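You operate a simulated robot arm through the tools that you are given. There is no shell and no other tool. Be economical: measure what you need, move in short steps, check, and stop when the job is done.

You are at the controls of a simulated robot arm. One attempt, no reset.

## Task
Make room on the folding table and set out the yellow plate there with what goes in it. At the end: the beige tile with the yellow top is on the yellow plate; the yellow plate is on the folding table; the blue cloth from the folding table is in the cloth drawer; the soft block with the largest volume on its label from the folding table is on the glaze bench; one of the seed tins from the folding table is on the far end of the glaze bench; the green pot is in the basin; one small dark block from the folding table is on the shelf in the plain cupboard; the other small dark block from the folding table is on the shelf in the plain cupboard; whatever was shut is shut again. Leave all else as you found it, and nothing knocked over (what rides in a drawer may roll over). Set down upright: seed tin.

It is judged by the outcome, as a careful person would: the job done as asked, and still so three seconds after it is handed in. It fails if anything else is knocked over, pushed out of place, dropped, spilled or broken. Flat cloth is picked up by pressing the open fingertips on it (5 to 10 N) and closing them slowly along it; thin cloth reads only 2 to 8 mm in the jaws.

## Robot
A 7-joint arm with a fingered hand on a trunk, on a base that drives. Base frame: it is fixed to the floor where the robot stands at the start and does not move with it; the origin is under the middle of the robot, x ahead of it, y to its left, z up. Lengths are in m, angles in rad, forces in N, time in s.
With the tool pointing down near the work surface it reaches from about 0.32 to 0.7 m from the robot's upright axis, wherever it stands. Its first joint turns from -1.204 to 3.002 rad. Places, roughly: cloth drawer [-2.4, -1.3, 0.7]; far end of the glaze bench [0.7, -1.3, 0.8]; folding table [0.7, -0.1, 0.8]; glaze bench [0.7, -2.6, 0.8]; green pot (9x9x9 cm) [0.5, 0.1, 0.8]; inside of the basin [-2.4, -0.9, 0.7]; inside of the cloth drawer [-2.4, -1.3, 0.7]; plain cupboard door [-2.2, -1.2, 0.4]; shelf in the plain cupboard [-2.4, -1.2, 0.4]; small dark block (5x5x4 cm) [0.7, -0.2, 0.8]; tile with the yellow top (5x3x11 cm) [0.8, -2.4, 0.9]; yellow plate (17x17x3 cm) [-2.5, -0.4, 0.9]. Payload 3.4 kg.
The TCP is the grasp point between the finger pads, 0.025 m short of the fingertips. In the tool frame z runs along the fingers and y along their closing line. Largest opening 0.088 m; the body of the gripper starts 0.029 m behind the TCP. The gripper is a hand of 5 fingers: y runs from the thumb to the fingers, the wrist lies at [-0.013, -0.097, -0.162] in the tool frame, and closing takes about 1.5 s.
Orientation is told as [roll, pitch, yaw] about the base's x, y, z axes, in that order, counted from this pose: with the fingers straight down and the wrist toward the robot, the tool's x, y and z point along [0, 1, 0], [1, 0, 0] and [0, 0, -1] of the base frame.

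## Interface
- The arm moves only by the tool arm_command. Its argument "deltas" is a list of rows, each a list of 7 numbers: the shift along the tool's x, y, z in units of 30 mm (1.0 is 30 mm), then the turn, a rotation vector about the tool's x, y, z in units of 5 degrees (1.0 is 5 degrees), then the opening, from 0 (shut) to 1 (fully open). In form: [[dx, dy, dz, rx, ry, rz, fingers], ...]. A call has 1 to 10 rows; each row shifts and turns the commanded pose from where the row before left it, along the tool's axes as they then stand. A call with a number of a shift or a turn outside -1 to 1 is refused whole. Rows are played at 5 a second. More than 0.05 m and 0.15 rad between two rows, or a gripper value outside its range, and nothing of the call is played. Where a pose cannot be reached the arm comes as near as it can. A force on the tool above 40 N (or 10 N above the force at the start of the call, whichever is more), or a blocked arm, ends the call early, and 0.2 s more pass. The fingers move at their own pace (about 0.153 m/s each) and stop on an object; they squeeze with about 23 N. The grip force told is the motor's: it shows also when the fingers shut on nothing. Time passes only in rows, and 0.2 s behind the last, so rows that do not move let the fingers close. The reply holds the time, the measured pose of the TCP, the force on the tool along the base axes, the opening and the grip force, in the units named above and with some noise, with the torque about the TCP (base axes, N m) and any sound that the robot's microphone picked up, and new pictures: "show" is both (left out), scene, wrist or none.
- Cameras (640 x 400 px; columns grow to the right, rows downward): "scene" is now at [0.126, -0.0129, 1.3213]; the picture's right is [-0.18, -0.98, 0.00], its down [-0.76, 0.13, -0.64] and it looks along [0.63, -0.11, -0.77] (base axes); focal length 290 px, centre (320, 200). "wrist" rides on the gripper at [0.059, -0.079, -0.105] in the tool frame; the picture's right is [-0.73, 0.32, -0.61], its down [-0.62, -0.68, 0.38] and it looks along [-0.29, 0.66, 0.70] (tool axes); focal length 234 px, centre (320, 200). There is no depth. A picture from a camera that has moved, and an enlarged one, comes with that camera's place and axes in the base frame and with its lens.
- raise_lower(by): slides the trunk up (or, below 0, down) by that many m; the arm and the scene camera ride with it, the base frame stays. It gives what a move gives, with no picture.
- steer(legs): drives the robot by 1 to 6 legs, each [ahead, left, turn to the left] in m, m and rad, along the robot's own axes; the way and the turn of a leg run together, so that a leg with both is an arc; at most 1.5 m and 3.142 rad a leg. The arm and the cameras ride along, it lands a little off, and it stops where it bumps. It gives what a move gives, and a new picture of the scene camera.
- grasp_type(shape): the hand has 5 fingers and takes this shape, open, in about a second: jaw (thumb against the fingers, like two jaws); tri (thumb and two fingers); tip (a fingertip pinch); poke (one finger out to press); point (the index stretched); flat (the hand flat); cup (the hand cupped); fist (a fist). The gripper value then closes the fingers along that shape, each until it touches; the sizes above hold for jaw. It gives what a move gives, with no picture.
- pan_tilt(pan, tilt): turns the head with the scene camera to pan (to the left, within 1.501 rad either way) and tilt (down, from -0.506 to 1.204), counted from straight ahead of the robot. It gives what a move gives, and a new picture of the scene camera.
- enlarge(camera, box): a new picture of the part [left, top, right, bottom] of that camera's present view, enlarged. The clock stands still meanwhile.
- finish_job(): hands the job in; it is judged then, once.

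Work in short steps. Places have to be worked out from the pictures, the camera data and where the tool is seen: move nearer, look again, correct. Check each grasp and each placing, and mend what went wrong. You have 525 turns and 360 pictures in all, those below and enlarged ones among them. Open the gripper and draw the arm clear of the work before you hand the job in, unless the task says otherwise; then end with one line.

The tools are called after "Call:" by a JSON object that holds its "fn" and its "kwargs". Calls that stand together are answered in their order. arm_command: Moves the arm, as the interface text tells. Its arguments: {"type":"object","properties":{"deltas":{"type":"array"},"show":{"type":"string","enum":["both","scene","wrist","none"]}},"required":["deltas"]} The other tools are called the same way: raise_lower (by) slides the trunk up or down; grasp_type (shape) gives the hand a shape; steer (legs) drives the base; pan_tilt (pan, tilt) turns the head that bears the scene camera; enlarge (camera, box) takes an enlarged picture of a part of a camera's view; finish_job () hands the job in.

At the start:

```text
t: 0.0
position: [0.3569, 0.1104, 1.0834]
ee_rot: [0.001, -0.001, -0.002]
wrist_force: [0.8, 0.8, 0.6]
ft_torque: [-0.02, -0.02, -0.02]
finger_gap: 0.0876
grip_force: 0.1
shape: jaw
trunk travel left (down, up): [-0.6, 0.34]
robot x, y, heading: [-0.0021, 0.0022, -0.002]
head pan, tilt: [-0.176, 0.876]
```

scene: 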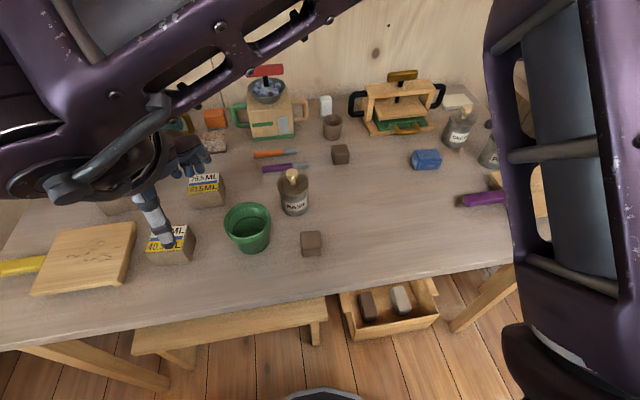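
wrist: 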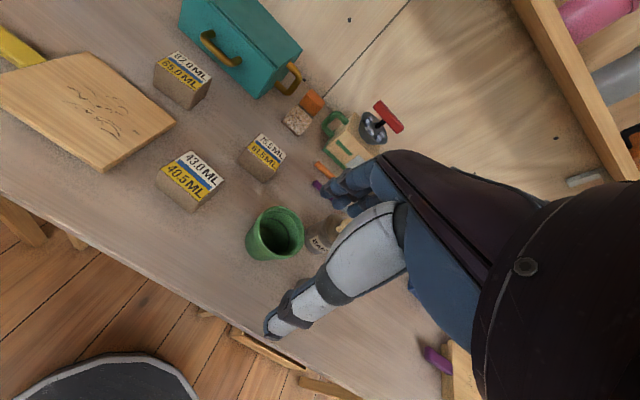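

I start by looking closely at the labels of the soft blocks in the wrist view and at the table.

Call:
{"fn": "enlarge", "kwargs": {"camera": "wrist", "box": [130, 30, 310, 220]}}

Call:
{"fn": "enlarge", "kwargs": {"camera": "scene", "box": [220, 60, 520, 260]}}

```text
2.11 times, centred on (220, 125) of wrist
camera zoom: at [0.2781, 0.1712, 1.1894], right [0.32, -0.73, 0.61], down [-0.68, -0.62, -0.38], along [0.66, -0.29, -0.7], focal length 493 px, centre (530, 358)
```

zoom: 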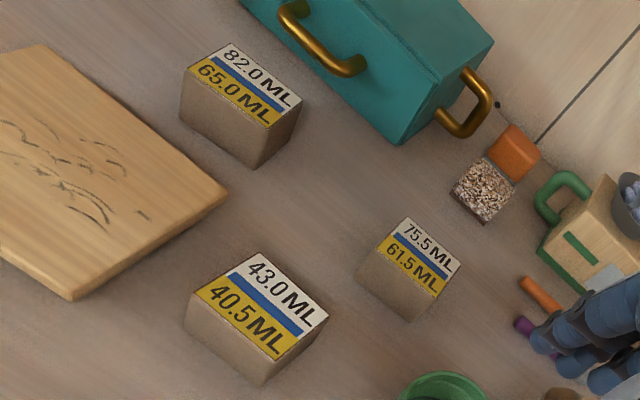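

```text
2.00 times, centred on (370, 160) of scene
camera zoom: at [0.126, -0.0129, 1.3213], right [-0.18, -0.98, 0.0], down [-0.76, 0.13, -0.64], along [0.63, -0.11, -0.77], focal length 581 px, centre (220, 280)
```

zoom: 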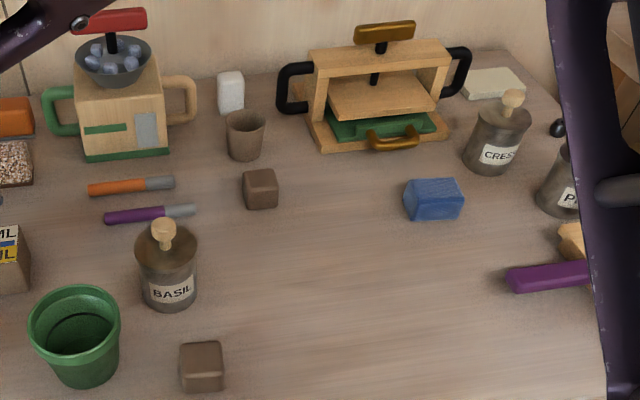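

The 82.0/65.0 block looks the largest so far. I look around with the head, left then right, to see the whole table and the bench.

Call:
{"fn": "pan_tilt", "kwargs": {"pan": 0.5, "tilt": 0.7}}

Call:
{"fn": "pan_tilt", "kwargs": {"pan": -0.7, "tilt": 0.7}}

Call:
{"fn": "pan_tilt", "kwargs": {"pan": -1.4, "tilt": 0.4}}

```text
t: 1.1
position: [0.3578, 0.1117, 1.0837]
ee_rot: [-0.001, 0.001, 0.0]
wrist_force: [-0.4, -0.6, -0.1]
ft_torque: [0.0, 0.03, 0.02]
finger_gap: 0.0875
grip_force: 0.1
shape: jaw
trunk travel left (down, up): [-0.6, 0.34]
robot x, y, heading: [-0.0008, -0.0004, 0.004]
head pan, tilt: [0.499, 0.7]
camera scene: at [0.1251, 0.0411, 1.3356], right [0.48, -0.88, 0.0], down [-0.57, -0.31, -0.76], along [0.67, 0.37, -0.64], focal length 290 px, centre (320, 200)
```

scene: 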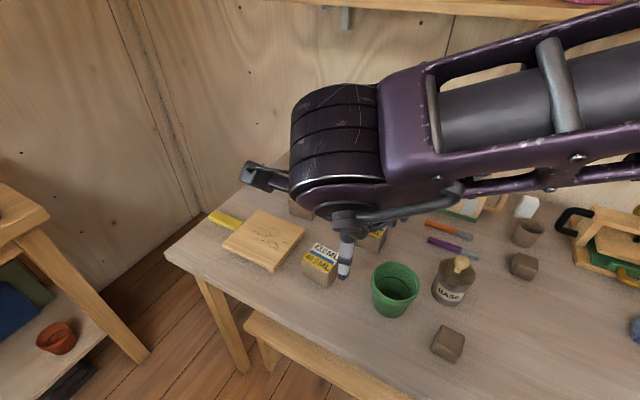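

```text
t: 2.5
position: [0.3567, 0.1115, 1.0854]
ee_rot: [0.001, 0.0, -0.001]
wrist_force: [-0.3, -0.8, -0.3]
ft_torque: [-0.01, -0.01, 0.02]
finger_gap: 0.0877
grip_force: 0.0
shape: jaw
trunk travel left (down, up): [-0.6, 0.34]
robot x, y, heading: [-0.0006, 0.0009, -0.002]
head pan, tilt: [-0.7, 0.7]
camera scene: at [0.1155, -0.0541, 1.3356], right [-0.64, -0.77, 0.0], down [-0.49, 0.41, -0.76], along [0.59, -0.49, -0.64], focal length 290 px, centre (320, 200)
```

scene: 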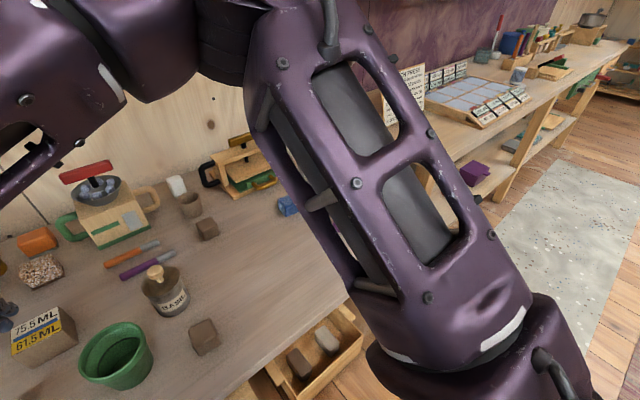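

```text
t: 3.5
position: [0.3574, 0.1105, 1.0835]
ee_rot: [-0.002, 0.001, 0.001]
wrist_force: [0.2, -0.2, -0.6]
ft_torque: [0.0, 0.0, -0.01]
finger_gap: 0.0877
grip_force: 0.0
shape: jaw
trunk travel left (down, up): [-0.6, 0.34]
robot x, y, heading: [0.0, -0.0016, -0.001]
head pan, tilt: [-1.4, 0.4]
camera scene: at [0.0663, -0.0907, 1.3625], right [-0.99, -0.17, 0.0], down [-0.07, 0.38, -0.92], along [0.16, -0.91, -0.39], focal length 290 px, centre (320, 200)
```

scene: 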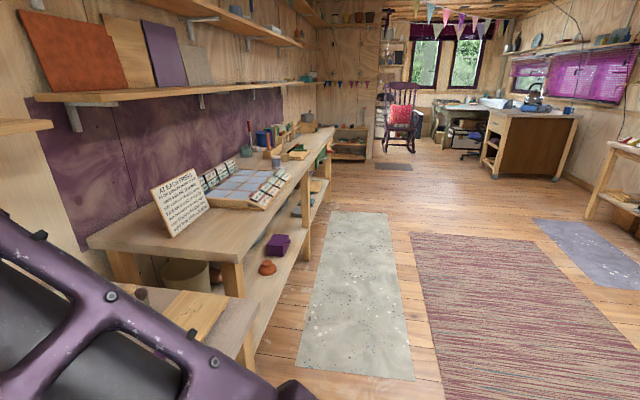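

There is a sign on the bench; I enlarge it in case it matters.

Call:
{"fn": "enlarge", "kwargs": {"camera": "scene", "box": [140, 160, 300, 260]}}

Call:
{"fn": "enlarge", "kwargs": {"camera": "scene", "box": [480, 60, 640, 160]}}

```text
4.00 times, centred on (220, 210) of scene
camera zoom: at [0.0663, -0.0907, 1.3625], right [-0.99, -0.17, 0.0], down [-0.07, 0.38, -0.92], along [0.16, -0.91, -0.39], focal length 1162 px, centre (720, 160)
```

zoom: 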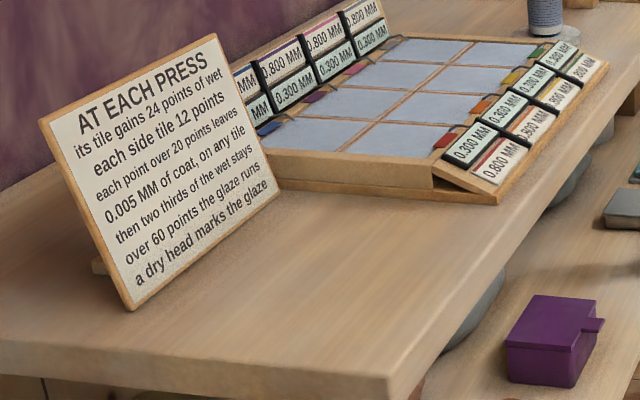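

```text
4.00 times, centred on (560, 110) of scene
camera zoom: at [0.0663, -0.0907, 1.3625], right [-0.99, -0.17, 0.0], down [-0.07, 0.38, -0.92], along [0.16, -0.91, -0.39], focal length 1162 px, centre (-640, 560)
```

zoom: 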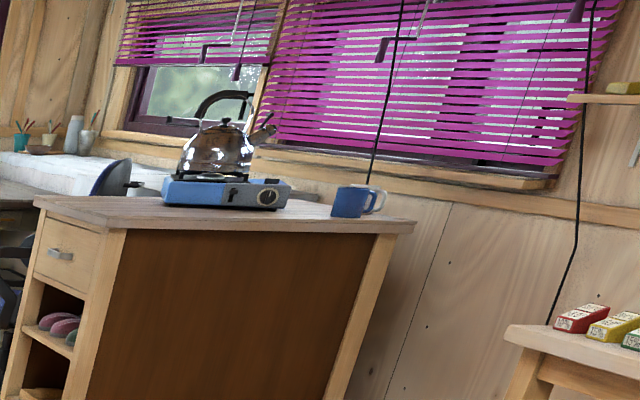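

The sign concerns something else. I slide the base left so that the 82.0 block (about [0.61, 0.35]) is right ahead, then look.

Call:
{"fn": "steer", "kwargs": {"legs": [[0, 0.3, 0]]}}

Call:
{"fn": "pan_tilt", "kwargs": {"pan": 0.15, "tilt": 0.9}}

Call:
{"fn": "arm_command", "kwargs": {"deltas": [[0, 0, 0, 0, 0, 0, 1]], "show": "wrist"}}

```text
t: 5.6
position: [0.3582, 0.4108, 1.0835]
ee_rot: [0.0, 0.001, 0.001]
wrist_force: [-0.3, 0.0, 0.3]
ft_torque: [-0.03, 0.01, -0.03]
finger_gap: 0.0872
grip_force: 0.0
shape: jaw
trunk travel left (down, up): [-0.6, 0.34]
robot x, y, heading: [0.0014, 0.2999, 0.001]
head pan, tilt: [-1.4, 0.4]
camera scene: at [0.0663, 0.21, 1.3625], right [-0.99, -0.17, 0.0], down [-0.07, 0.38, -0.92], along [0.16, -0.91, -0.39], focal length 290 px, centre (320, 200)
```

scene: 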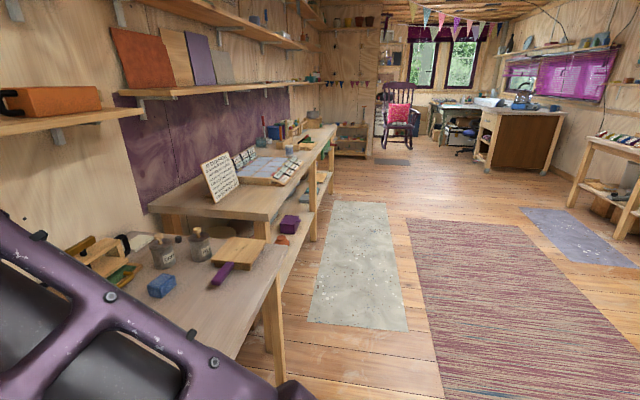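

```text
t: 7.2
position: [0.3581, 0.411, 1.0841]
ee_rot: [-0.001, 0.0, 0.001]
wrist_force: [-0.1, -0.4, -0.7]
ft_torque: [0.01, 0.01, 0.0]
finger_gap: 0.0874
grip_force: 0.0
shape: jaw
trunk travel left (down, up): [-0.6, 0.34]
robot x, y, heading: [0.003, 0.3015, 0.002]
head pan, tilt: [0.15, 0.901]
camera scene: at [0.1253, 0.3119, 1.3195], right [0.15, -0.99, 0.0], down [-0.77, -0.12, -0.62], along [0.61, 0.09, -0.78], focal length 290 px, centre (320, 200)
```

scene: 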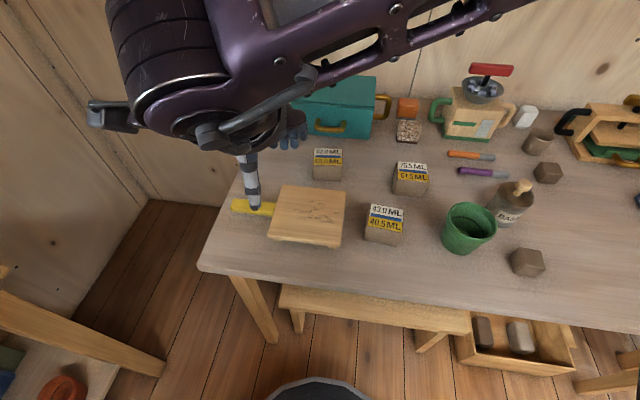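

```text
t: 7.6
position: [0.3576, 0.4108, 1.0833]
ee_rot: [0.0, 0.001, -0.001]
wrist_force: [0.2, -0.7, -0.6]
ft_torque: [0.01, -0.01, 0.0]
finger_gap: 0.0876
grip_force: 0.0
shape: jaw
trunk travel left (down, up): [-0.6, 0.34]
robot x, y, heading: [0.0015, 0.3, 0.001]
head pan, tilt: [0.15, 0.901]
camera wrist: at [0.2784, 0.4712, 1.1895], right [0.32, -0.73, 0.61], down [-0.68, -0.62, -0.38], along [0.66, -0.29, -0.7], focal length 234 px, centre (320, 200)
```

wrist: 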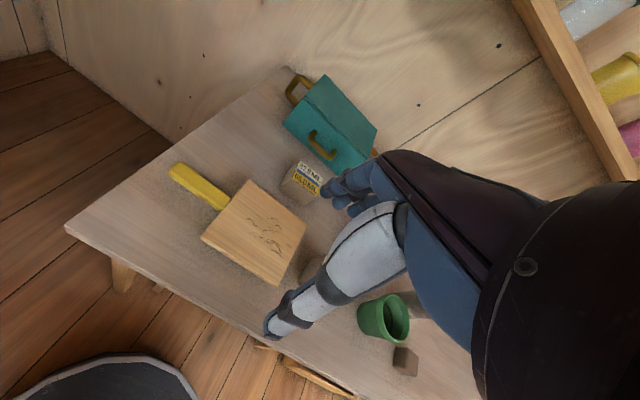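

The table's left half is well visible. I enlarge to measure the 82.0 block.

Call:
{"fn": "enlarge", "kwargs": {"camera": "scene", "box": [280, 130, 440, 230]}}

```text
4.00 times, centred on (360, 180) of scene
camera zoom: at [0.1253, 0.312, 1.3195], right [0.15, -0.99, 0.0], down [-0.78, -0.12, -0.62], along [0.61, 0.09, -0.78], focal length 1162 px, centre (160, 280)
```

zoom: 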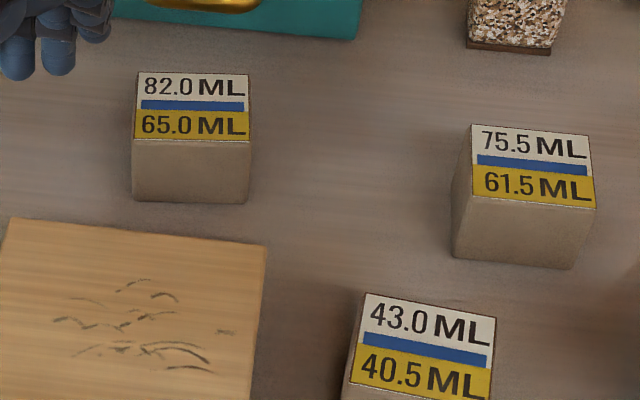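

The block is about 6×7×5.5 cm with its centre near [0.642, 0.365], top at 0.835. I go above it.

Call:
{"fn": "arm_command", "kwargs": {"deltas": [[-0.153, 0.948, 0.3, 0, 0, 0, 1], [-0.153, 0.948, 0.3, 0, 0, 0, 1], [-0.153, 0.948, 0.3, 0, 0, 0, 1], [-0.153, 0.948, 0.3, 0, 0, 0, 1], [-0.153, 0.948, 0.3, 0, 0, 0, 1], [-0.153, 0.948, 0.3, 0, 0, 0, 1], [-0.153, 0.948, 0.3, 0, 0, 0, 1], [-0.153, 0.948, 0.3, 0, 0, 0, 1], [-0.153, 0.948, 0.3, 0, 0, 0, 1], [-0.153, 0.948, 0.3, 0, 0, 0, 1]]}}

```text
t: 9.8
position: [0.6416, 0.3651, 0.9938]
ee_rot: [0.0, 0.0, 0.002]
wrist_force: [-0.5, 0.8, 0.5]
ft_torque: [0.01, 0.02, 0.03]
finger_gap: 0.0878
grip_force: 0.1
shape: jaw
trunk travel left (down, up): [-0.6, 0.34]
robot x, y, heading: [-0.0021, 0.3045, 0.004]
head pan, tilt: [0.15, 0.901]
camera scene: at [0.1261, 0.3123, 1.3194], right [0.15, -0.99, 0.0], down [-0.78, -0.12, -0.62], along [0.61, 0.09, -0.78], focal length 290 px, centre (320, 200)
camera wrist: at [0.5626, 0.4261, 1.0987], right [0.32, -0.73, 0.61], down [-0.68, -0.62, -0.38], along [0.66, -0.29, -0.7], focal length 234 px, centre (320, 200)
```

scene: 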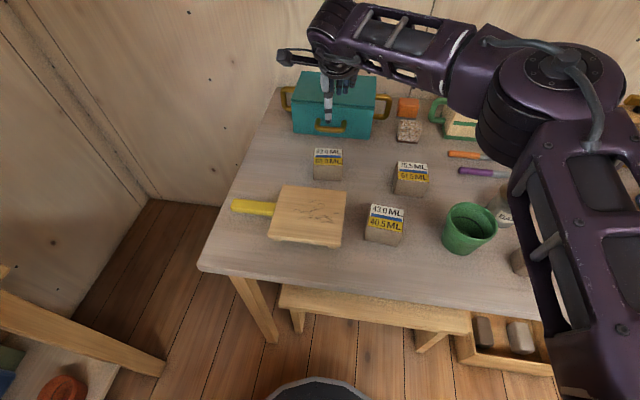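
wrist: 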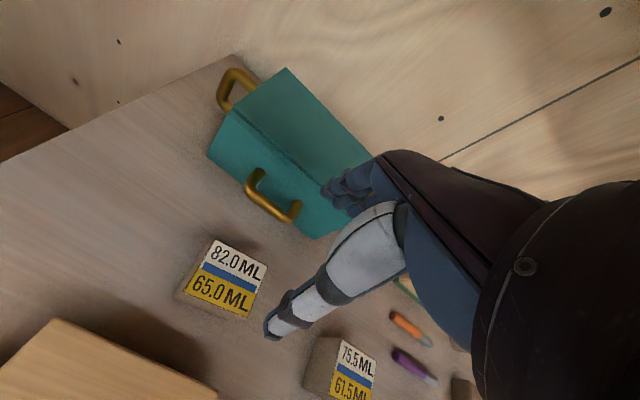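

The wrist view puts the block near [0.64, 0.375]. I go down in steps to about 0.87 first.

Call:
{"fn": "arm_command", "kwargs": {"deltas": [[0.1, 0, 0.8, 0, 0, 0, 1], [0.1, 0, 0.8, 0, 0, 0, 1], [0.1, 0, 0.8, 0, 0, 0, 1], [0, 0, 0.8, 0, 0, 0, 1], [0, 0, 0.8, 0, 0, 0, 1]]}}

```text
t: 11.0
position: [0.6411, 0.3746, 0.8731]
ee_rot: [0.0, 0.001, -0.001]
wrist_force: [0.0, 0.0, 0.1]
ft_torque: [0.0, -0.02, 0.0]
finger_gap: 0.0877
grip_force: 0.0
shape: jaw
trunk travel left (down, up): [-0.6, 0.34]
robot x, y, heading: [-0.0003, 0.2976, -0.002]
head pan, tilt: [0.15, 0.901]
camera scene: at [0.1257, 0.3122, 1.3195], right [0.15, -0.99, 0.0], down [-0.78, -0.12, -0.62], along [0.61, 0.09, -0.78], focal length 290 px, centre (320, 200)
camera wrist: at [0.5629, 0.4342, 0.9785], right [0.32, -0.73, 0.61], down [-0.68, -0.62, -0.38], along [0.66, -0.29, -0.7], focal length 234 px, centre (320, 200)
```

scene: 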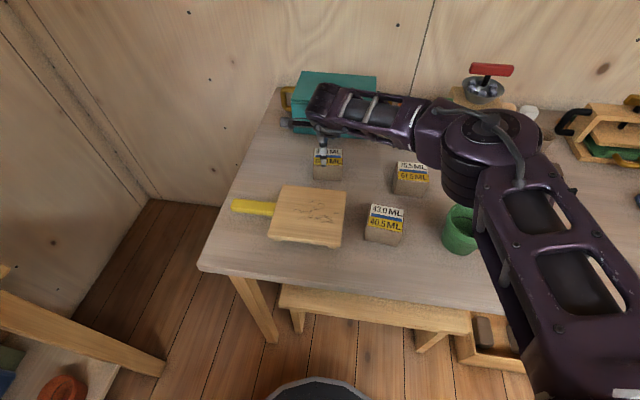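
wrist: 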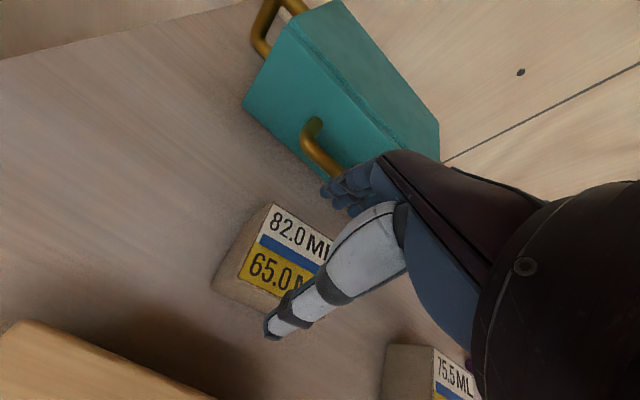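

The block lies at about [0.635, 0.370]; thumb and fingers straddle it. I go down to 0.815 and close.

Call:
{"fn": "arm_command", "kwargs": {"deltas": [[0, -0.1, 0.65, 0, 0, 0, 1], [-0.1, -0.1, 0.65, 0, 0, 0, 1], [0, 0, 0.63, 0, 0, 0, 1], [0, 0, 0, 0, 0, 0, 0.3], [0, 0, 0, 0, 0, 0, 0.1], [0, 0, 0, 0, 0, 0, 0.1], [0, 0, 0, 0, 0, 0, 0.1], [0, 0, 0, 0, 0, 0, 0.1], [0, 0, 0, 0, 0, 0, 0.1], [0, 0, 0, 0, 0, 0, 0.1]]}}

```text
t: 13.2
position: [0.6345, 0.3693, 0.8157]
ee_rot: [0.002, 0.0, 0.001]
wrist_force: [1.3, -0.4, 3.5]
ft_torque: [-0.02, -0.05, 0.05]
finger_gap: 0.0564
grip_force: 23.2
shape: jaw
trunk travel left (down, up): [-0.6, 0.34]
robot x, y, heading: [-0.0008, 0.3008, 0.001]
head pan, tilt: [0.15, 0.901]
camera scene: at [0.125, 0.3115, 1.3195], right [0.15, -0.99, 0.0], down [-0.77, -0.12, -0.62], along [0.61, 0.09, -0.78], focal length 290 px, centre (320, 200)
camera wrist: at [0.556, 0.4306, 0.9218], right [0.32, -0.73, 0.61], down [-0.68, -0.62, -0.38], along [0.66, -0.29, -0.7], focal length 234 px, centre (320, 200)
```

scene: 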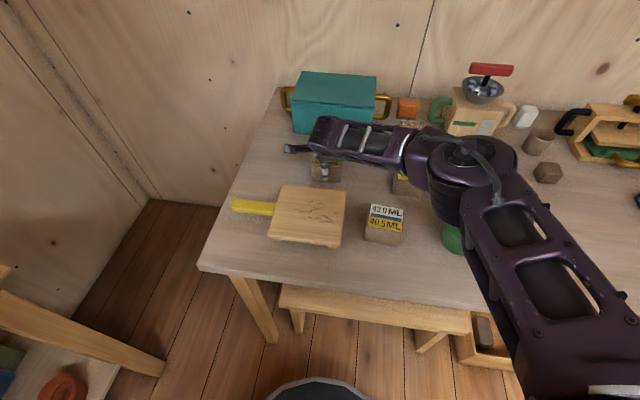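
wrist: 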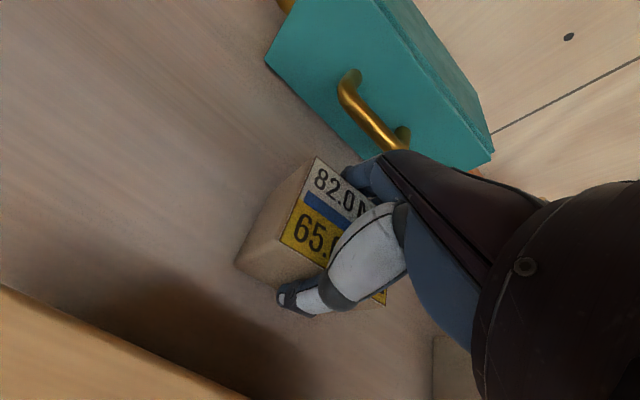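

Gripped at 56 mm. I lift straight up, then draw the arm in toward the robot.

Call:
{"fn": "arm_command", "kwargs": {"deltas": [[0, 0, -0.9, 0, 0, 0, 0.1], [0, 0, -0.9, 0, 0, 0, 0.1], [0, 0, -0.9, 0, 0, 0, 0.1], [0, 0, -0.9, 0, 0, 0, 0.1], [0, 0, -0.9, 0, 0, 0, 0.1], [0, 0, -0.9, 0, 0, 0, 0.1], [0, 0, -0.9, 0, 0, 0, 0.1], [0, 0, -0.9, 0, 0, 0, 0.1]], "show": "none"}}

Call:
{"fn": "arm_command", "kwargs": {"deltas": [[0, -0.95, 0, 0, 0, 0, 0.1], [0, -0.95, 0, 0, 0, 0, 0.1], [0, -0.95, 0, 0, 0, 0, 0.1], [0, -0.95, 0, 0, 0, 0, 0.1], [0, -0.95, 0, 0, 0, 0, 0.1], [0, -0.95, 0, 0, 0, 0, 0.1], [0, -0.95, 0, 0, 0, 0, 0.1], [0, -0.95, 0, 0, 0, 0, 0.1], [0, -0.95, 0, 0, 0, 0, 0.1]], "show": "both"}}

```text
t: 15.0
position: [0.635, 0.3689, 1.0311]
ee_rot: [0.0, -0.002, 0.0]
wrist_force: [-0.2, 0.4, -4.3]
ft_torque: [-0.01, -0.01, 0.01]
finger_gap: 0.0565
grip_force: 23.3
shape: jaw
trunk travel left (down, up): [-0.6, 0.34]
robot x, y, heading: [0.0005, 0.3002, -0.001]
head pan, tilt: [0.15, 0.901]
```

```text
t: 17.0
position: [0.3783, 0.3711, 1.0337]
ee_rot: [0.0, 0.0, -0.001]
wrist_force: [0.7, -1.4, -3.8]
ft_torque: [0.0, 0.0, -0.01]
finger_gap: 0.0558
grip_force: 23.1
shape: jaw
trunk travel left (down, up): [-0.6, 0.34]
robot x, y, heading: [-0.0035, 0.3019, -0.0]
head pan, tilt: [0.15, 0.901]
camera scene: at [0.1247, 0.3125, 1.3195], right [0.15, -0.99, 0.0], down [-0.77, -0.12, -0.62], along [0.61, 0.09, -0.78], focal length 290 px, centre (320, 200)
camera wrist: at [0.2986, 0.4317, 1.138], right [0.32, -0.73, 0.61], down [-0.68, -0.62, -0.38], along [0.66, -0.29, -0.7], focal length 234 px, centre (320, 200)
```

scene: 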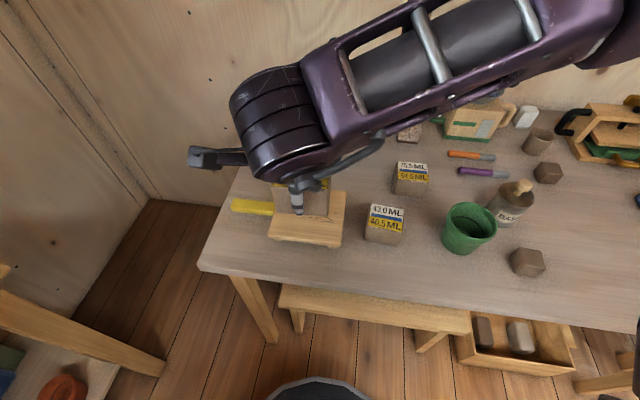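
wrist: 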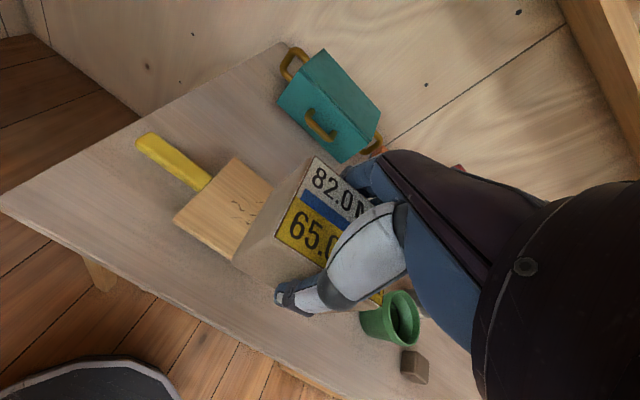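

The block is up. I back off a little and slide right along to the glaze bench, looking on the way.

Call:
{"fn": "steer", "kwargs": {"legs": [[-0.15, 0, 0], [0, -1.5, 0]]}}

Call:
{"fn": "pan_tilt", "kwargs": {"pan": -0.5, "tilt": 0.6}}

```text
t: 25.4
position: [0.2314, -1.1311, 1.0326]
ee_rot: [0.001, -0.001, 0.002]
wrist_force: [-0.4, 0.5, -4.9]
ft_torque: [0.01, 0.0, -0.02]
finger_gap: 0.0564
grip_force: 23.5
shape: jaw
trunk travel left (down, up): [-0.6, 0.34]
robot x, y, heading: [-0.1485, -1.2052, 0.002]
head pan, tilt: [0.15, 0.901]
camera scene: at [-0.0216, -1.1913, 1.3194], right [0.15, -0.99, 0.0], down [-0.77, -0.12, -0.62], along [0.61, 0.1, -0.78], focal length 290 px, centre (320, 200)
```

scene: 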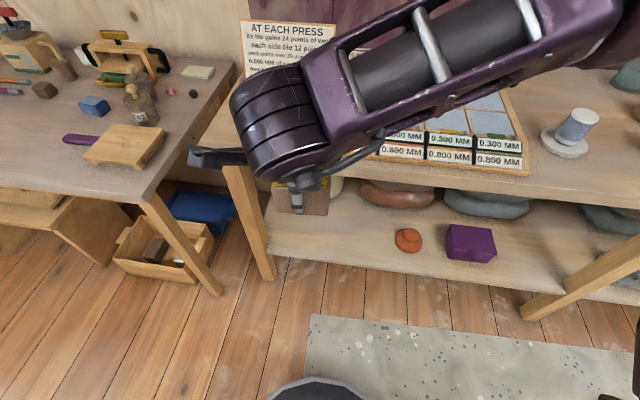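

```text
t: 26.4
position: [0.2324, -1.1308, 1.0334]
ee_rot: [-0.001, 0.0, 0.005]
wrist_force: [0.3, 0.0, -5.0]
ft_torque: [-0.03, -0.03, 0.01]
finger_gap: 0.0562
grip_force: 22.7
shape: jaw
trunk travel left (down, up): [-0.6, 0.34]
robot x, y, heading: [-0.1497, -1.2034, 0.003]
head pan, tilt: [-0.499, 0.6]
camera scene: at [-0.0184, -1.2446, 1.3442], right [-0.47, -0.88, 0.0], down [-0.5, 0.27, -0.82], along [0.73, -0.39, -0.57], focal length 290 px, centre (320, 200)
```

scene: 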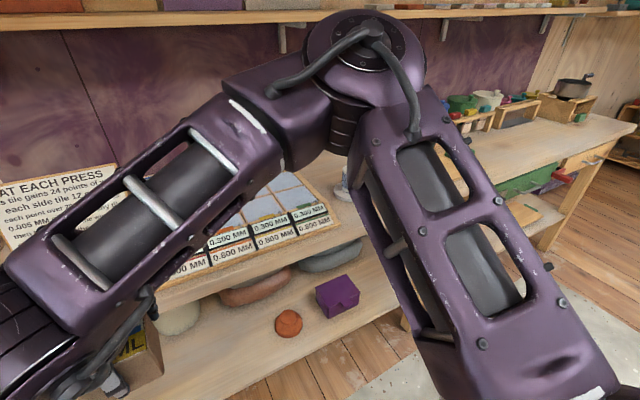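

I slide on toward the middle of the bench and look there.

Call:
{"fn": "steer", "kwargs": {"legs": [[0, -1.1, 0]]}}

Call:
{"fn": "pan_tilt", "kwargs": {"pan": -0.15, "tilt": 0.65}}

Call:
{"fn": "arm_command", "kwargs": {"deltas": [[0, 0, 0, 0, 0, 0, 0.1]], "show": "wrist"}}

```text
t: 32.1
position: [0.2443, -2.2335, 1.0317]
ee_rot: [0.0, -0.001, 0.021]
wrist_force: [-0.3, 0.4, -5.6]
ft_torque: [0.0, -0.01, 0.0]
finger_gap: 0.0561
grip_force: 23.0
shape: jaw
trunk travel left (down, up): [-0.6, 0.34]
robot x, y, heading: [-0.1327, -2.3121, 0.019]
head pan, tilt: [-0.499, 0.6]
camera scene: at [-0.0041, -2.3506, 1.3442], right [-0.46, -0.89, 0.0], down [-0.5, 0.26, -0.82], along [0.73, -0.38, -0.57], focal length 290 px, centre (320, 200)
```

scene: 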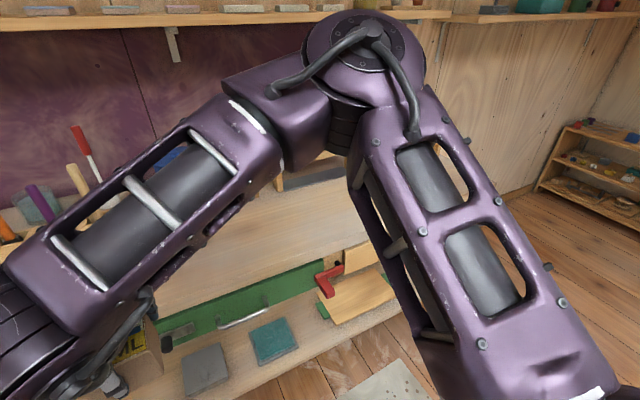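

```text
t: 33.0
position: [0.2436, -2.2336, 1.0322]
ee_rot: [0.002, 0.001, 0.019]
wrist_force: [-0.3, 0.5, -4.2]
ft_torque: [-0.01, 0.0, 0.01]
finger_gap: 0.0562
grip_force: 23.0
shape: jaw
trunk travel left (down, up): [-0.6, 0.34]
robot x, y, heading: [-0.1327, -2.3134, 0.022]
head pan, tilt: [-0.15, 0.649]
camera scene: at [0.0035, -2.321, 1.3399], right [-0.13, -0.99, 0.0], down [-0.6, 0.08, -0.8], along [0.79, -0.1, -0.6], focal length 290 px, centre (320, 200)
```

scene: 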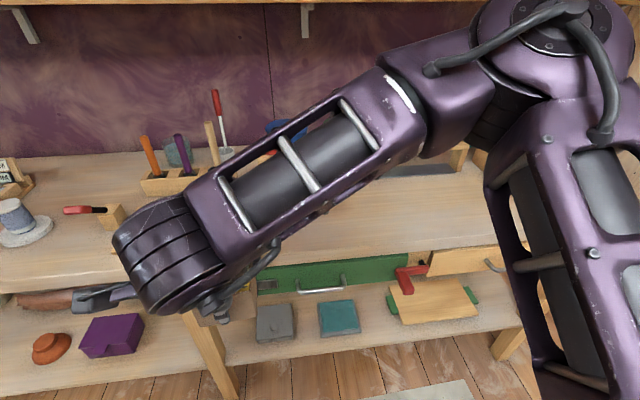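

```text
t: 33.4
position: [0.2444, -2.2323, 1.032]
ee_rot: [0.001, -0.001, 0.021]
wrist_force: [0.8, 0.6, -4.5]
ft_torque: [0.0, 0.03, 0.0]
finger_gap: 0.0561
grip_force: 22.7
shape: jaw
trunk travel left (down, up): [-0.6, 0.34]
robot x, y, heading: [-0.1363, -2.3108, 0.021]
head pan, tilt: [-0.15, 0.649]
camera wrist: at [0.1634, -2.1738, 1.1378], right [0.34, -0.72, 0.61], down [-0.67, -0.64, -0.38], along [0.66, -0.28, -0.7], focal length 234 px, centre (320, 200)
```

wrist: 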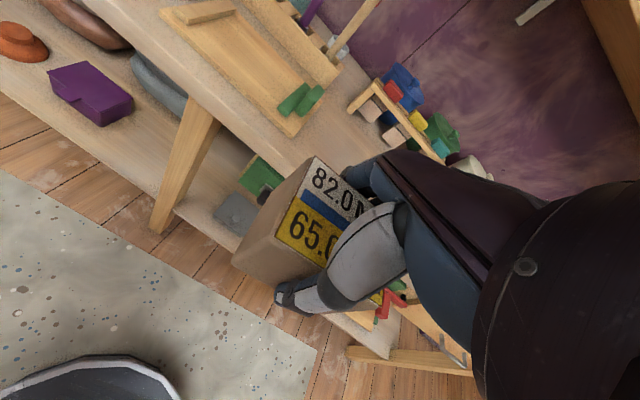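

Clear bench top lies around [0.5–0.75, -2.4…-2.8]. I move the base nearer and look with the arm swung out.

Call:
{"fn": "steer", "kwargs": {"legs": [[0.12, -0.2, -0.02]]}}

Call:
{"fn": "pan_tilt", "kwargs": {"pan": 0.0, "tilt": 0.85}}

Call:
{"fn": "arm_command", "kwargs": {"deltas": [[0, 0.9, 0, 0, 0, 0, 0.1], [0, 0.9, 0, 0, 0, 0, 0.1], [0, 0.9, 0, 0, 0, 0, 0.1], [0, 0.9, 0, 0, 0, 0, 0.1], [0, 0.9, 0, 0, 0, 0, 0.1], [0, 0.9, 0, 0, 0, 0, 0.1]], "show": "both"}}

```text
t: 35.1
position: [0.3668, -2.4389, 1.0313]
ee_rot: [0.0, 0.001, 0.002]
wrist_force: [0.5, -1.0, -3.9]
ft_torque: [-0.01, 0.01, -0.01]
finger_gap: 0.056
grip_force: 22.7
shape: jaw
trunk travel left (down, up): [-0.6, 0.34]
robot x, y, heading: [-0.0123, -2.5084, 0.002]
head pan, tilt: [-0.15, 0.649]
camera scene: at [0.1257, -2.5213, 1.3399], right [-0.15, -0.99, 0.0], down [-0.6, 0.09, -0.8], along [0.79, -0.12, -0.61], focal length 290 px, centre (320, 200)
```

scene: 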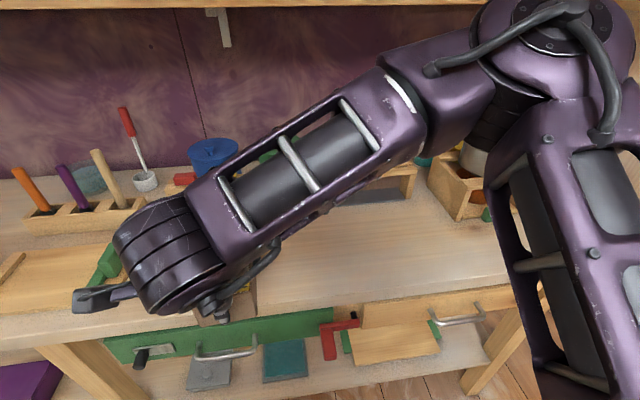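

```text
t: 35.8
position: [0.3677, -2.4363, 1.0336]
ee_rot: [0.0, 0.003, 0.003]
wrist_force: [-0.8, -0.7, -4.2]
ft_torque: [-0.02, 0.0, -0.02]
finger_gap: 0.0561
grip_force: 22.9
shape: jaw
trunk travel left (down, up): [-0.6, 0.34]
robot x, y, heading: [-0.0131, -2.5091, -0.001]
head pan, tilt: [0.0, 0.85]
camera scene: at [0.1178, -2.5078, 1.3234], right [0.0, -1.0, 0.0], down [-0.75, 0.0, -0.66], along [0.66, 0.0, -0.75], focal length 290 px, centre (320, 200)
```

scene: 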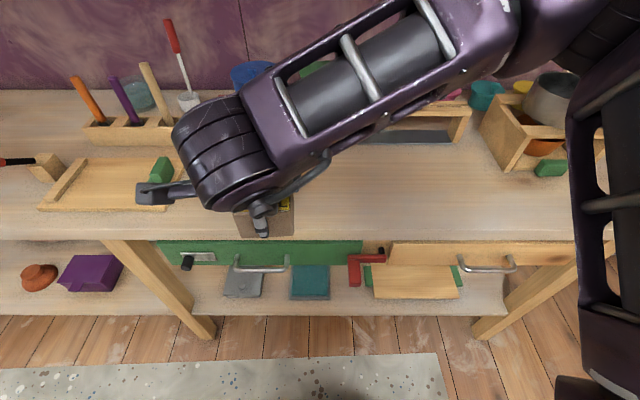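

```text
t: 37.2
position: [0.5319, -2.4382, 1.0301]
ee_rot: [0.0, 0.002, 0.001]
wrist_force: [0.1, 0.7, -4.9]
ft_torque: [0.0, -0.01, -0.01]
finger_gap: 0.0561
grip_force: 22.8
shape: jaw
trunk travel left (down, up): [-0.6, 0.34]
robot x, y, heading: [-0.0103, -2.5085, 0.003]
head pan, tilt: [0.0, 0.85]
camera scene: at [0.119, -2.5078, 1.3232], right [0.0, -1.0, 0.0], down [-0.75, 0.0, -0.66], along [0.66, 0.0, -0.75], focal length 290 px, centre (320, 200)
camera wrist: at [0.4512, -2.3771, 1.1368], right [0.33, -0.72, 0.61], down [-0.68, -0.63, -0.38], along [0.66, -0.29, -0.7], focal length 234 px, centre (320, 200)
```

scene: 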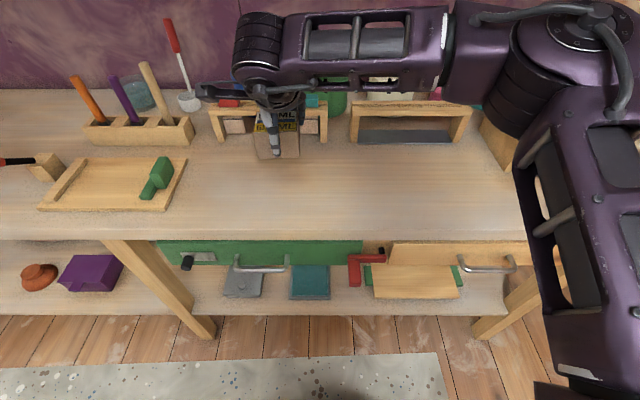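
wrist: 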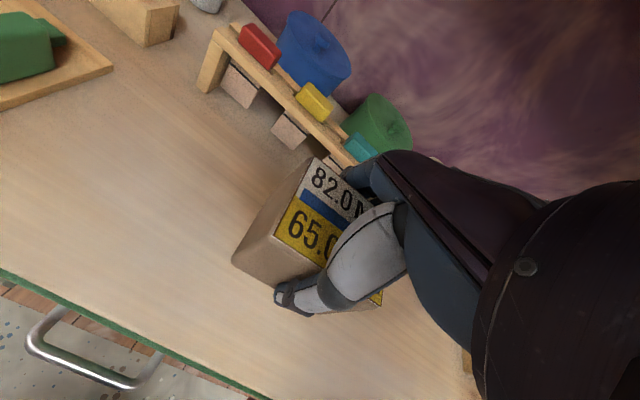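

Clear space is at about [0.58, -2.60]. I move over it and down to 0.85.

Call:
{"fn": "arm_command", "kwargs": {"deltas": [[-0.9, 0.27, 0, 0, 0, 0, 0.1], [-0.9, 0.27, 0, 0, 0, 0, 0.1], [-0.9, 0.27, 0, 0, 0, 0, 0.1], [-0.9, 0.27, 0.9, 0, 0, 0, 0.1], [-0.9, 0.27, 0.9, 0, 0, 0, 0.1], [-0.9, 0.27, 0.9, 0, 0, 0, 0.1], [0, 0, 0.9, 0, 0, 0, 0.1], [0, 0, 0.9, 0, 0, 0, 0.1], [0, 0, 0.9, 0, 0, 0, 0.1], [0, 0, 0.6, 0, 0, 0, 0.1]]}}

```text
t: 39.3
position: [0.5812, -2.5985, 0.8831]
ee_rot: [0.011, -0.03, 0.0]
wrist_force: [-11.3, -2.9, 22.9]
ft_torque: [-0.04, 0.33, -0.06]
finger_gap: 0.0538
grip_force: 23.0
shape: jaw
trunk travel left (down, up): [-0.6, 0.34]
robot x, y, heading: [-0.0099, -2.5052, -0.002]
head pan, tilt: [0.0, 0.85]
stopped in row 10: the force on the tool passed its limit (the readings are from after the stop); the commanded pose is now the measured one
camera scene: at [0.1133, -2.5083, 1.3242], right [0.0, -1.0, 0.0], down [-0.75, 0.0, -0.66], along [0.66, 0.0, -0.75], focal length 290 px, centre (320, 200)
camera wrist: at [0.4987, -2.5388, 0.9875], right [0.3, -0.73, 0.61], down [-0.67, -0.62, -0.41], along [0.68, -0.28, -0.68], focal length 234 px, centre (320, 200)
```

scene: 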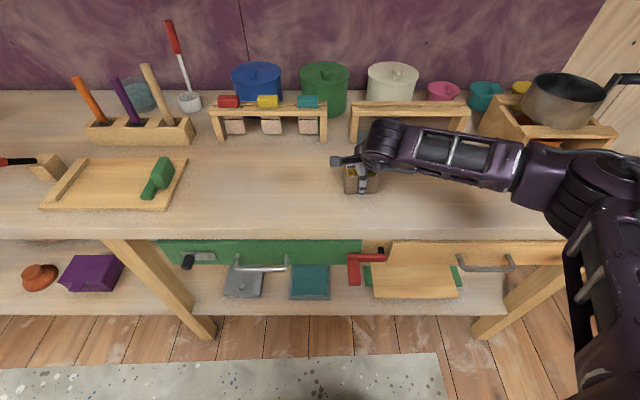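
wrist: 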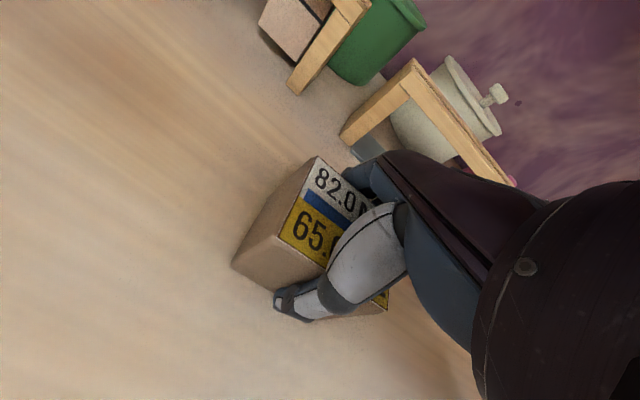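

The bench is higher than assumed (about 0.845); the block rests on it. I ease up a few mm to unload, then open.

Call:
{"fn": "arm_command", "kwargs": {"deltas": [[0, 0, -0.12, 0, 0, 0, 0.1], [0, 0, 0, 0, 0, 0, 0.6], [0, 0, 0, 0, 0, 0, 1], [0, 0, 0, 0, 0, 0, 1], [0, 0, 0, 0, 0, 0, 1], [0, 0, 0, 0, 0, 0, 1]]}}

```text
t: 40.7
position: [0.5811, -2.5985, 0.884]
ee_rot: [0.008, -0.025, 0.0]
wrist_force: [-2.9, -1.2, 11.0]
ft_torque: [0.07, 0.2, 0.05]
finger_gap: 0.0878
grip_force: 0.1
shape: jaw
trunk travel left (down, up): [-0.6, 0.34]
robot x, y, heading: [-0.0132, -2.5094, 0.002]
head pan, tilt: [0.0, 0.85]
camera scene: at [0.1148, -2.508, 1.3237], right [0.0, -1.0, 0.0], down [-0.75, 0.0, -0.66], along [0.66, 0.0, -0.75], focal length 290 px, centre (320, 200)
camera wrist: at [0.4993, -2.5386, 0.9875], right [0.31, -0.73, 0.61], down [-0.67, -0.62, -0.4], along [0.67, -0.28, -0.68], focal length 234 px, centre (320, 200)
```

scene: 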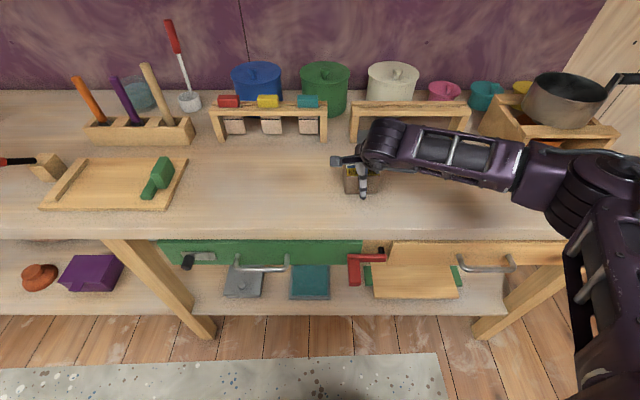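
wrist: 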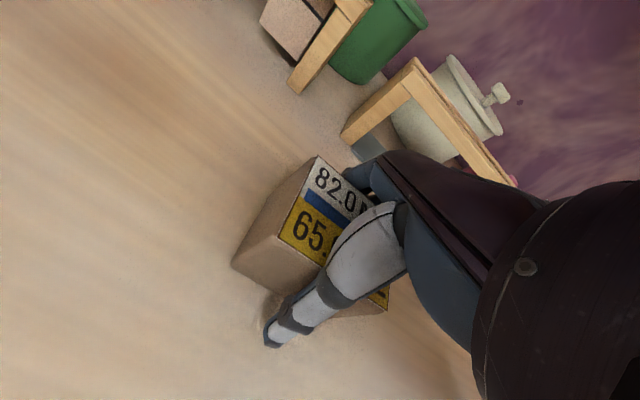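

Released. I lift straight up, then look.

Call:
{"fn": "arm_command", "kwargs": {"deltas": [[0, 0, -0.5, 0, 0, 0, 1], [0, 0, -0.8, 0, 0, 0, 1], [0, 0, -0.9, 0, 0, 0, 1], [0, 0, -0.9, 0, 0, 0, 1], [0, 0, -0.9, 0, 0, 0, 1], [0, 0, -0.9, 0, 0, 0, 1]]}}

Call:
{"fn": "enlarge", "kwargs": {"camera": "scene", "box": [200, 60, 440, 210]}}

```text
t: 42.1
position: [0.5792, -2.6008, 1.0288]
ee_rot: [0.008, -0.021, 0.002]
wrist_force: [-0.7, 0.3, -0.2]
ft_torque: [0.01, -0.02, -0.01]
finger_gap: 0.0881
grip_force: 0.0
shape: jaw
trunk travel left (down, up): [-0.6, 0.34]
robot x, y, heading: [-0.0107, -2.5045, 0.003]
head pan, tilt: [0.0, 0.85]
camera scene: at [0.1169, -2.5079, 1.3234], right [0.0, -1.0, 0.0], down [-0.75, 0.0, -0.66], along [0.66, 0.0, -0.75], focal length 290 px, centre (320, 200)
camera wrist: at [0.4973, -2.5402, 1.1336], right [0.31, -0.73, 0.61], down [-0.67, -0.62, -0.4], along [0.67, -0.28, -0.68], focal length 234 px, centre (320, 200)
```

scene: 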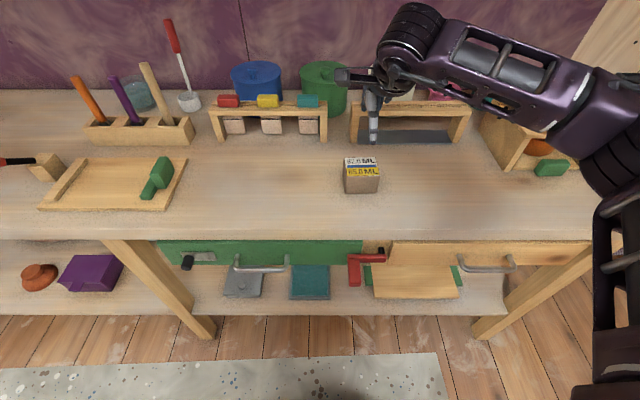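
wrist: 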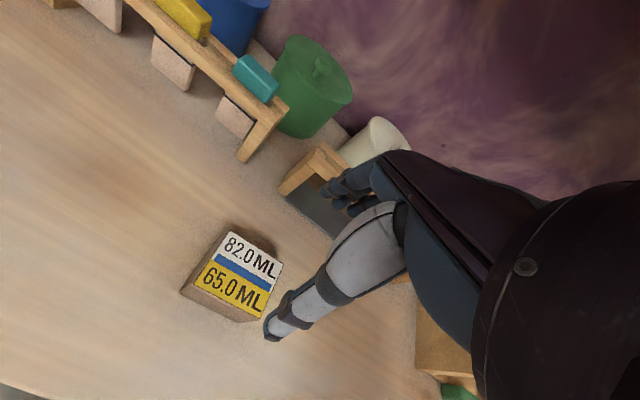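

```text
2.67 times, centred on (320, 135) of scene
camera zoom: at [0.1169, -2.5079, 1.3234], right [0.0, -1.0, 0.0], down [-0.75, 0.0, -0.66], along [0.66, 0.0, -0.75], focal length 774 px, centre (320, 373)
```

zoom: 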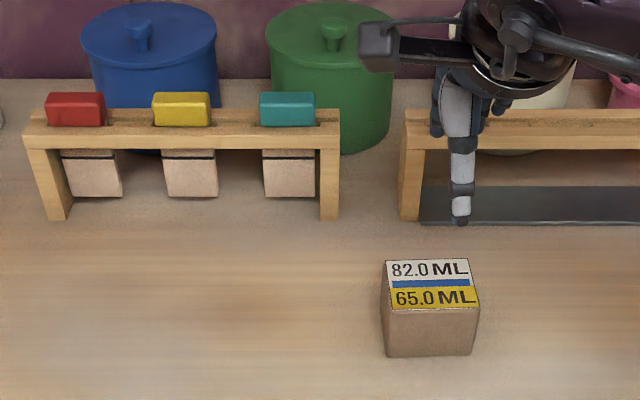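

The block stands on the bench. I straighten the tool, retract, and drive back to the folding table for the BASIL tin.

Call:
{"fn": "arm_command", "kwargs": {"deltas": [[0, -0.9, -0.2, 0.24, -0.09, 0, 1], [0, -0.9, -0.2, 0, 0, 0, 1], [0, -0.9, -0.2, 0, 0, 0, 1], [0, -0.9, 0, 0, 0, 0, 1], [0, -0.9, 0, 0, 0, 0, 1], [0, -0.9, 0, 0, 0, 0, 1], [0, -0.9, 0, 0, 0, 0, 1]], "show": "none"}}

Call:
{"fn": "steer", "kwargs": {"legs": [[-0.12, 0, 0], [0, 1.4, 0], [0, 1.1, 0], [0.12, 0, 0]]}}

Call:
{"fn": "pan_tilt", "kwargs": {"pan": 0.0, "tilt": 0.85}}

```text
t: 43.7
position: [0.3903, -2.5991, 1.0463]
ee_rot: [-0.001, 0.0, -0.001]
wrist_force: [-0.3, 0.1, -0.2]
ft_torque: [0.01, -0.01, 0.02]
finger_gap: 0.088
grip_force: 0.1
shape: jaw
trunk travel left (down, up): [-0.6, 0.34]
robot x, y, heading: [-0.0089, -2.5089, 0.004]
head pan, tilt: [0.0, 0.85]
```

```text
t: 57.5
position: [0.4008, -0.1064, 1.0462]
ee_rot: [0.0, 0.0, -0.012]
wrist_force: [-0.3, -0.1, -0.3]
ft_torque: [0.0, 0.01, 0.02]
finger_gap: 0.0879
grip_force: 0.2
shape: jaw
trunk travel left (down, up): [-0.6, 0.34]
robot x, y, heading: [-0.0048, -0.0077, -0.01]
head pan, tilt: [0.0, 0.85]
camera scene: at [0.1281, -0.0125, 1.3233], right [-0.01, -1.0, 0.0], down [-0.75, 0.01, -0.66], along [0.66, -0.01, -0.75], focal length 290 px, centre (320, 200)
```

scene: 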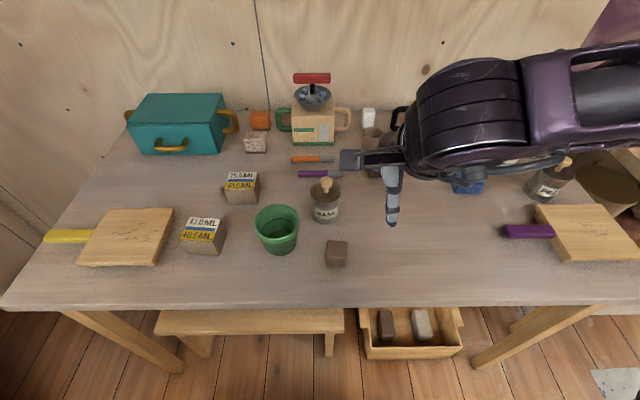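

```text
t: 58.1
position: [0.3992, -0.1072, 1.0471]
ee_rot: [0.0, -0.004, -0.012]
wrist_force: [0.1, 0.2, -0.3]
ft_torque: [0.02, -0.02, 0.04]
finger_gap: 0.0877
grip_force: 0.0
shape: jaw
trunk travel left (down, up): [-0.6, 0.34]
robot x, y, heading: [0.0007, -0.0111, -0.011]
head pan, tilt: [0.0, 0.85]
camera scene: at [0.1278, -0.0125, 1.3233], right [-0.01, -1.0, 0.0], down [-0.75, 0.01, -0.66], along [0.66, -0.01, -0.75], focal length 290 px, centre (320, 200)
```

scene: 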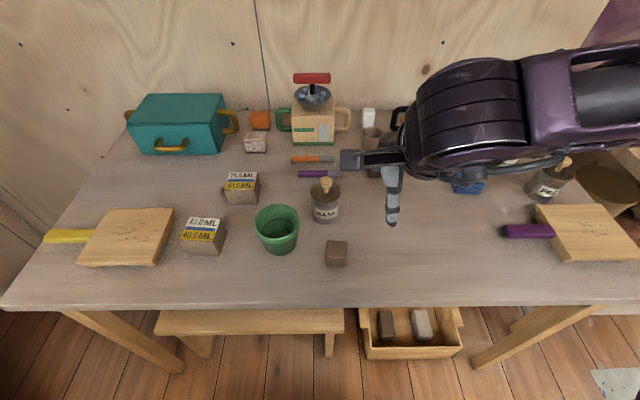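

Good view. I enlarge the middle area to measure the tin, the pot and the dark block.

Call:
{"fn": "enlarge", "kwargs": {"camera": "scene", "box": [230, 150, 390, 280]}}

```text
3.08 times, centred on (310, 215) of scene
camera zoom: at [0.1278, -0.0125, 1.3233], right [-0.01, -1.0, 0.0], down [-0.75, 0.01, -0.66], along [0.66, -0.01, -0.75], focal length 894 px, centre (351, 154)
```

zoom: 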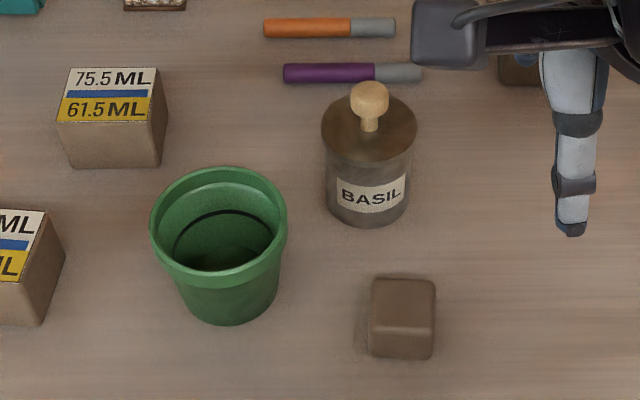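

BASIL's centre is about [0.565, -0.031], body top ~0.855, knob ball ~0.875–0.90. I'll take it by the knob, so I move above it.

Call:
{"fn": "arm_command", "kwargs": {"deltas": [[0.36, 0.79, 0, 0, 0, 0.1, 1], [0.36, 0.79, 0, 0, 0, 0, 1], [0.36, 0.79, 0, 0, 0, 0, 1], [0.36, 0.79, 0.6, 0, 0, 0, 1], [0.36, 0.79, 0.6, 0, 0, 0, 1], [0.36, 0.79, 0.6, 0, 0, 0, 1], [0.36, 0.79, 0.6, 0, 0, 0, 1]]}}

```text
t: 59.8
position: [0.5676, -0.0331, 0.9736]
ee_rot: [-0.001, 0.0, -0.021]
wrist_force: [0.6, -0.1, -0.5]
ft_torque: [-0.02, 0.01, 0.03]
finger_gap: 0.0879
grip_force: 0.1
shape: jaw
trunk travel left (down, up): [-0.6, 0.34]
robot x, y, heading: [-0.0045, -0.0086, -0.008]
head pan, tilt: [0.0, 0.85]
camera scene: at [0.1285, -0.0119, 1.3233], right [-0.01, -1.0, 0.0], down [-0.75, 0.01, -0.66], along [0.66, -0.01, -0.75], focal length 290 px, centre (320, 200)
camera wrist: at [0.4904, 0.0291, 1.0792], right [0.31, -0.73, 0.61], down [-0.69, -0.61, -0.38], along [0.65, -0.3, -0.7], focal length 234 px, centre (320, 200)
```

scene: 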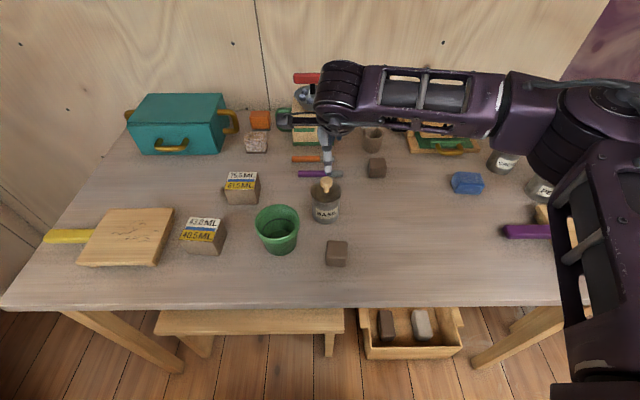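
wrist: 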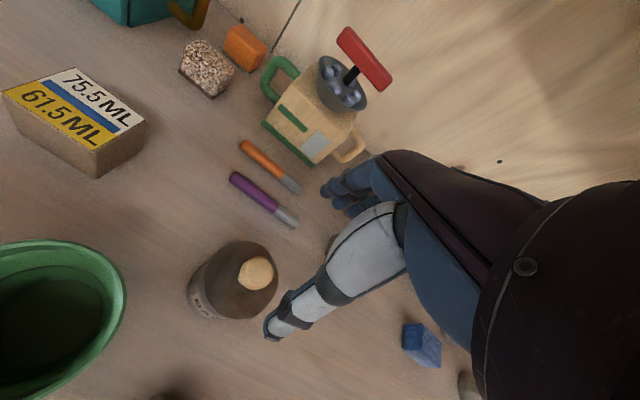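

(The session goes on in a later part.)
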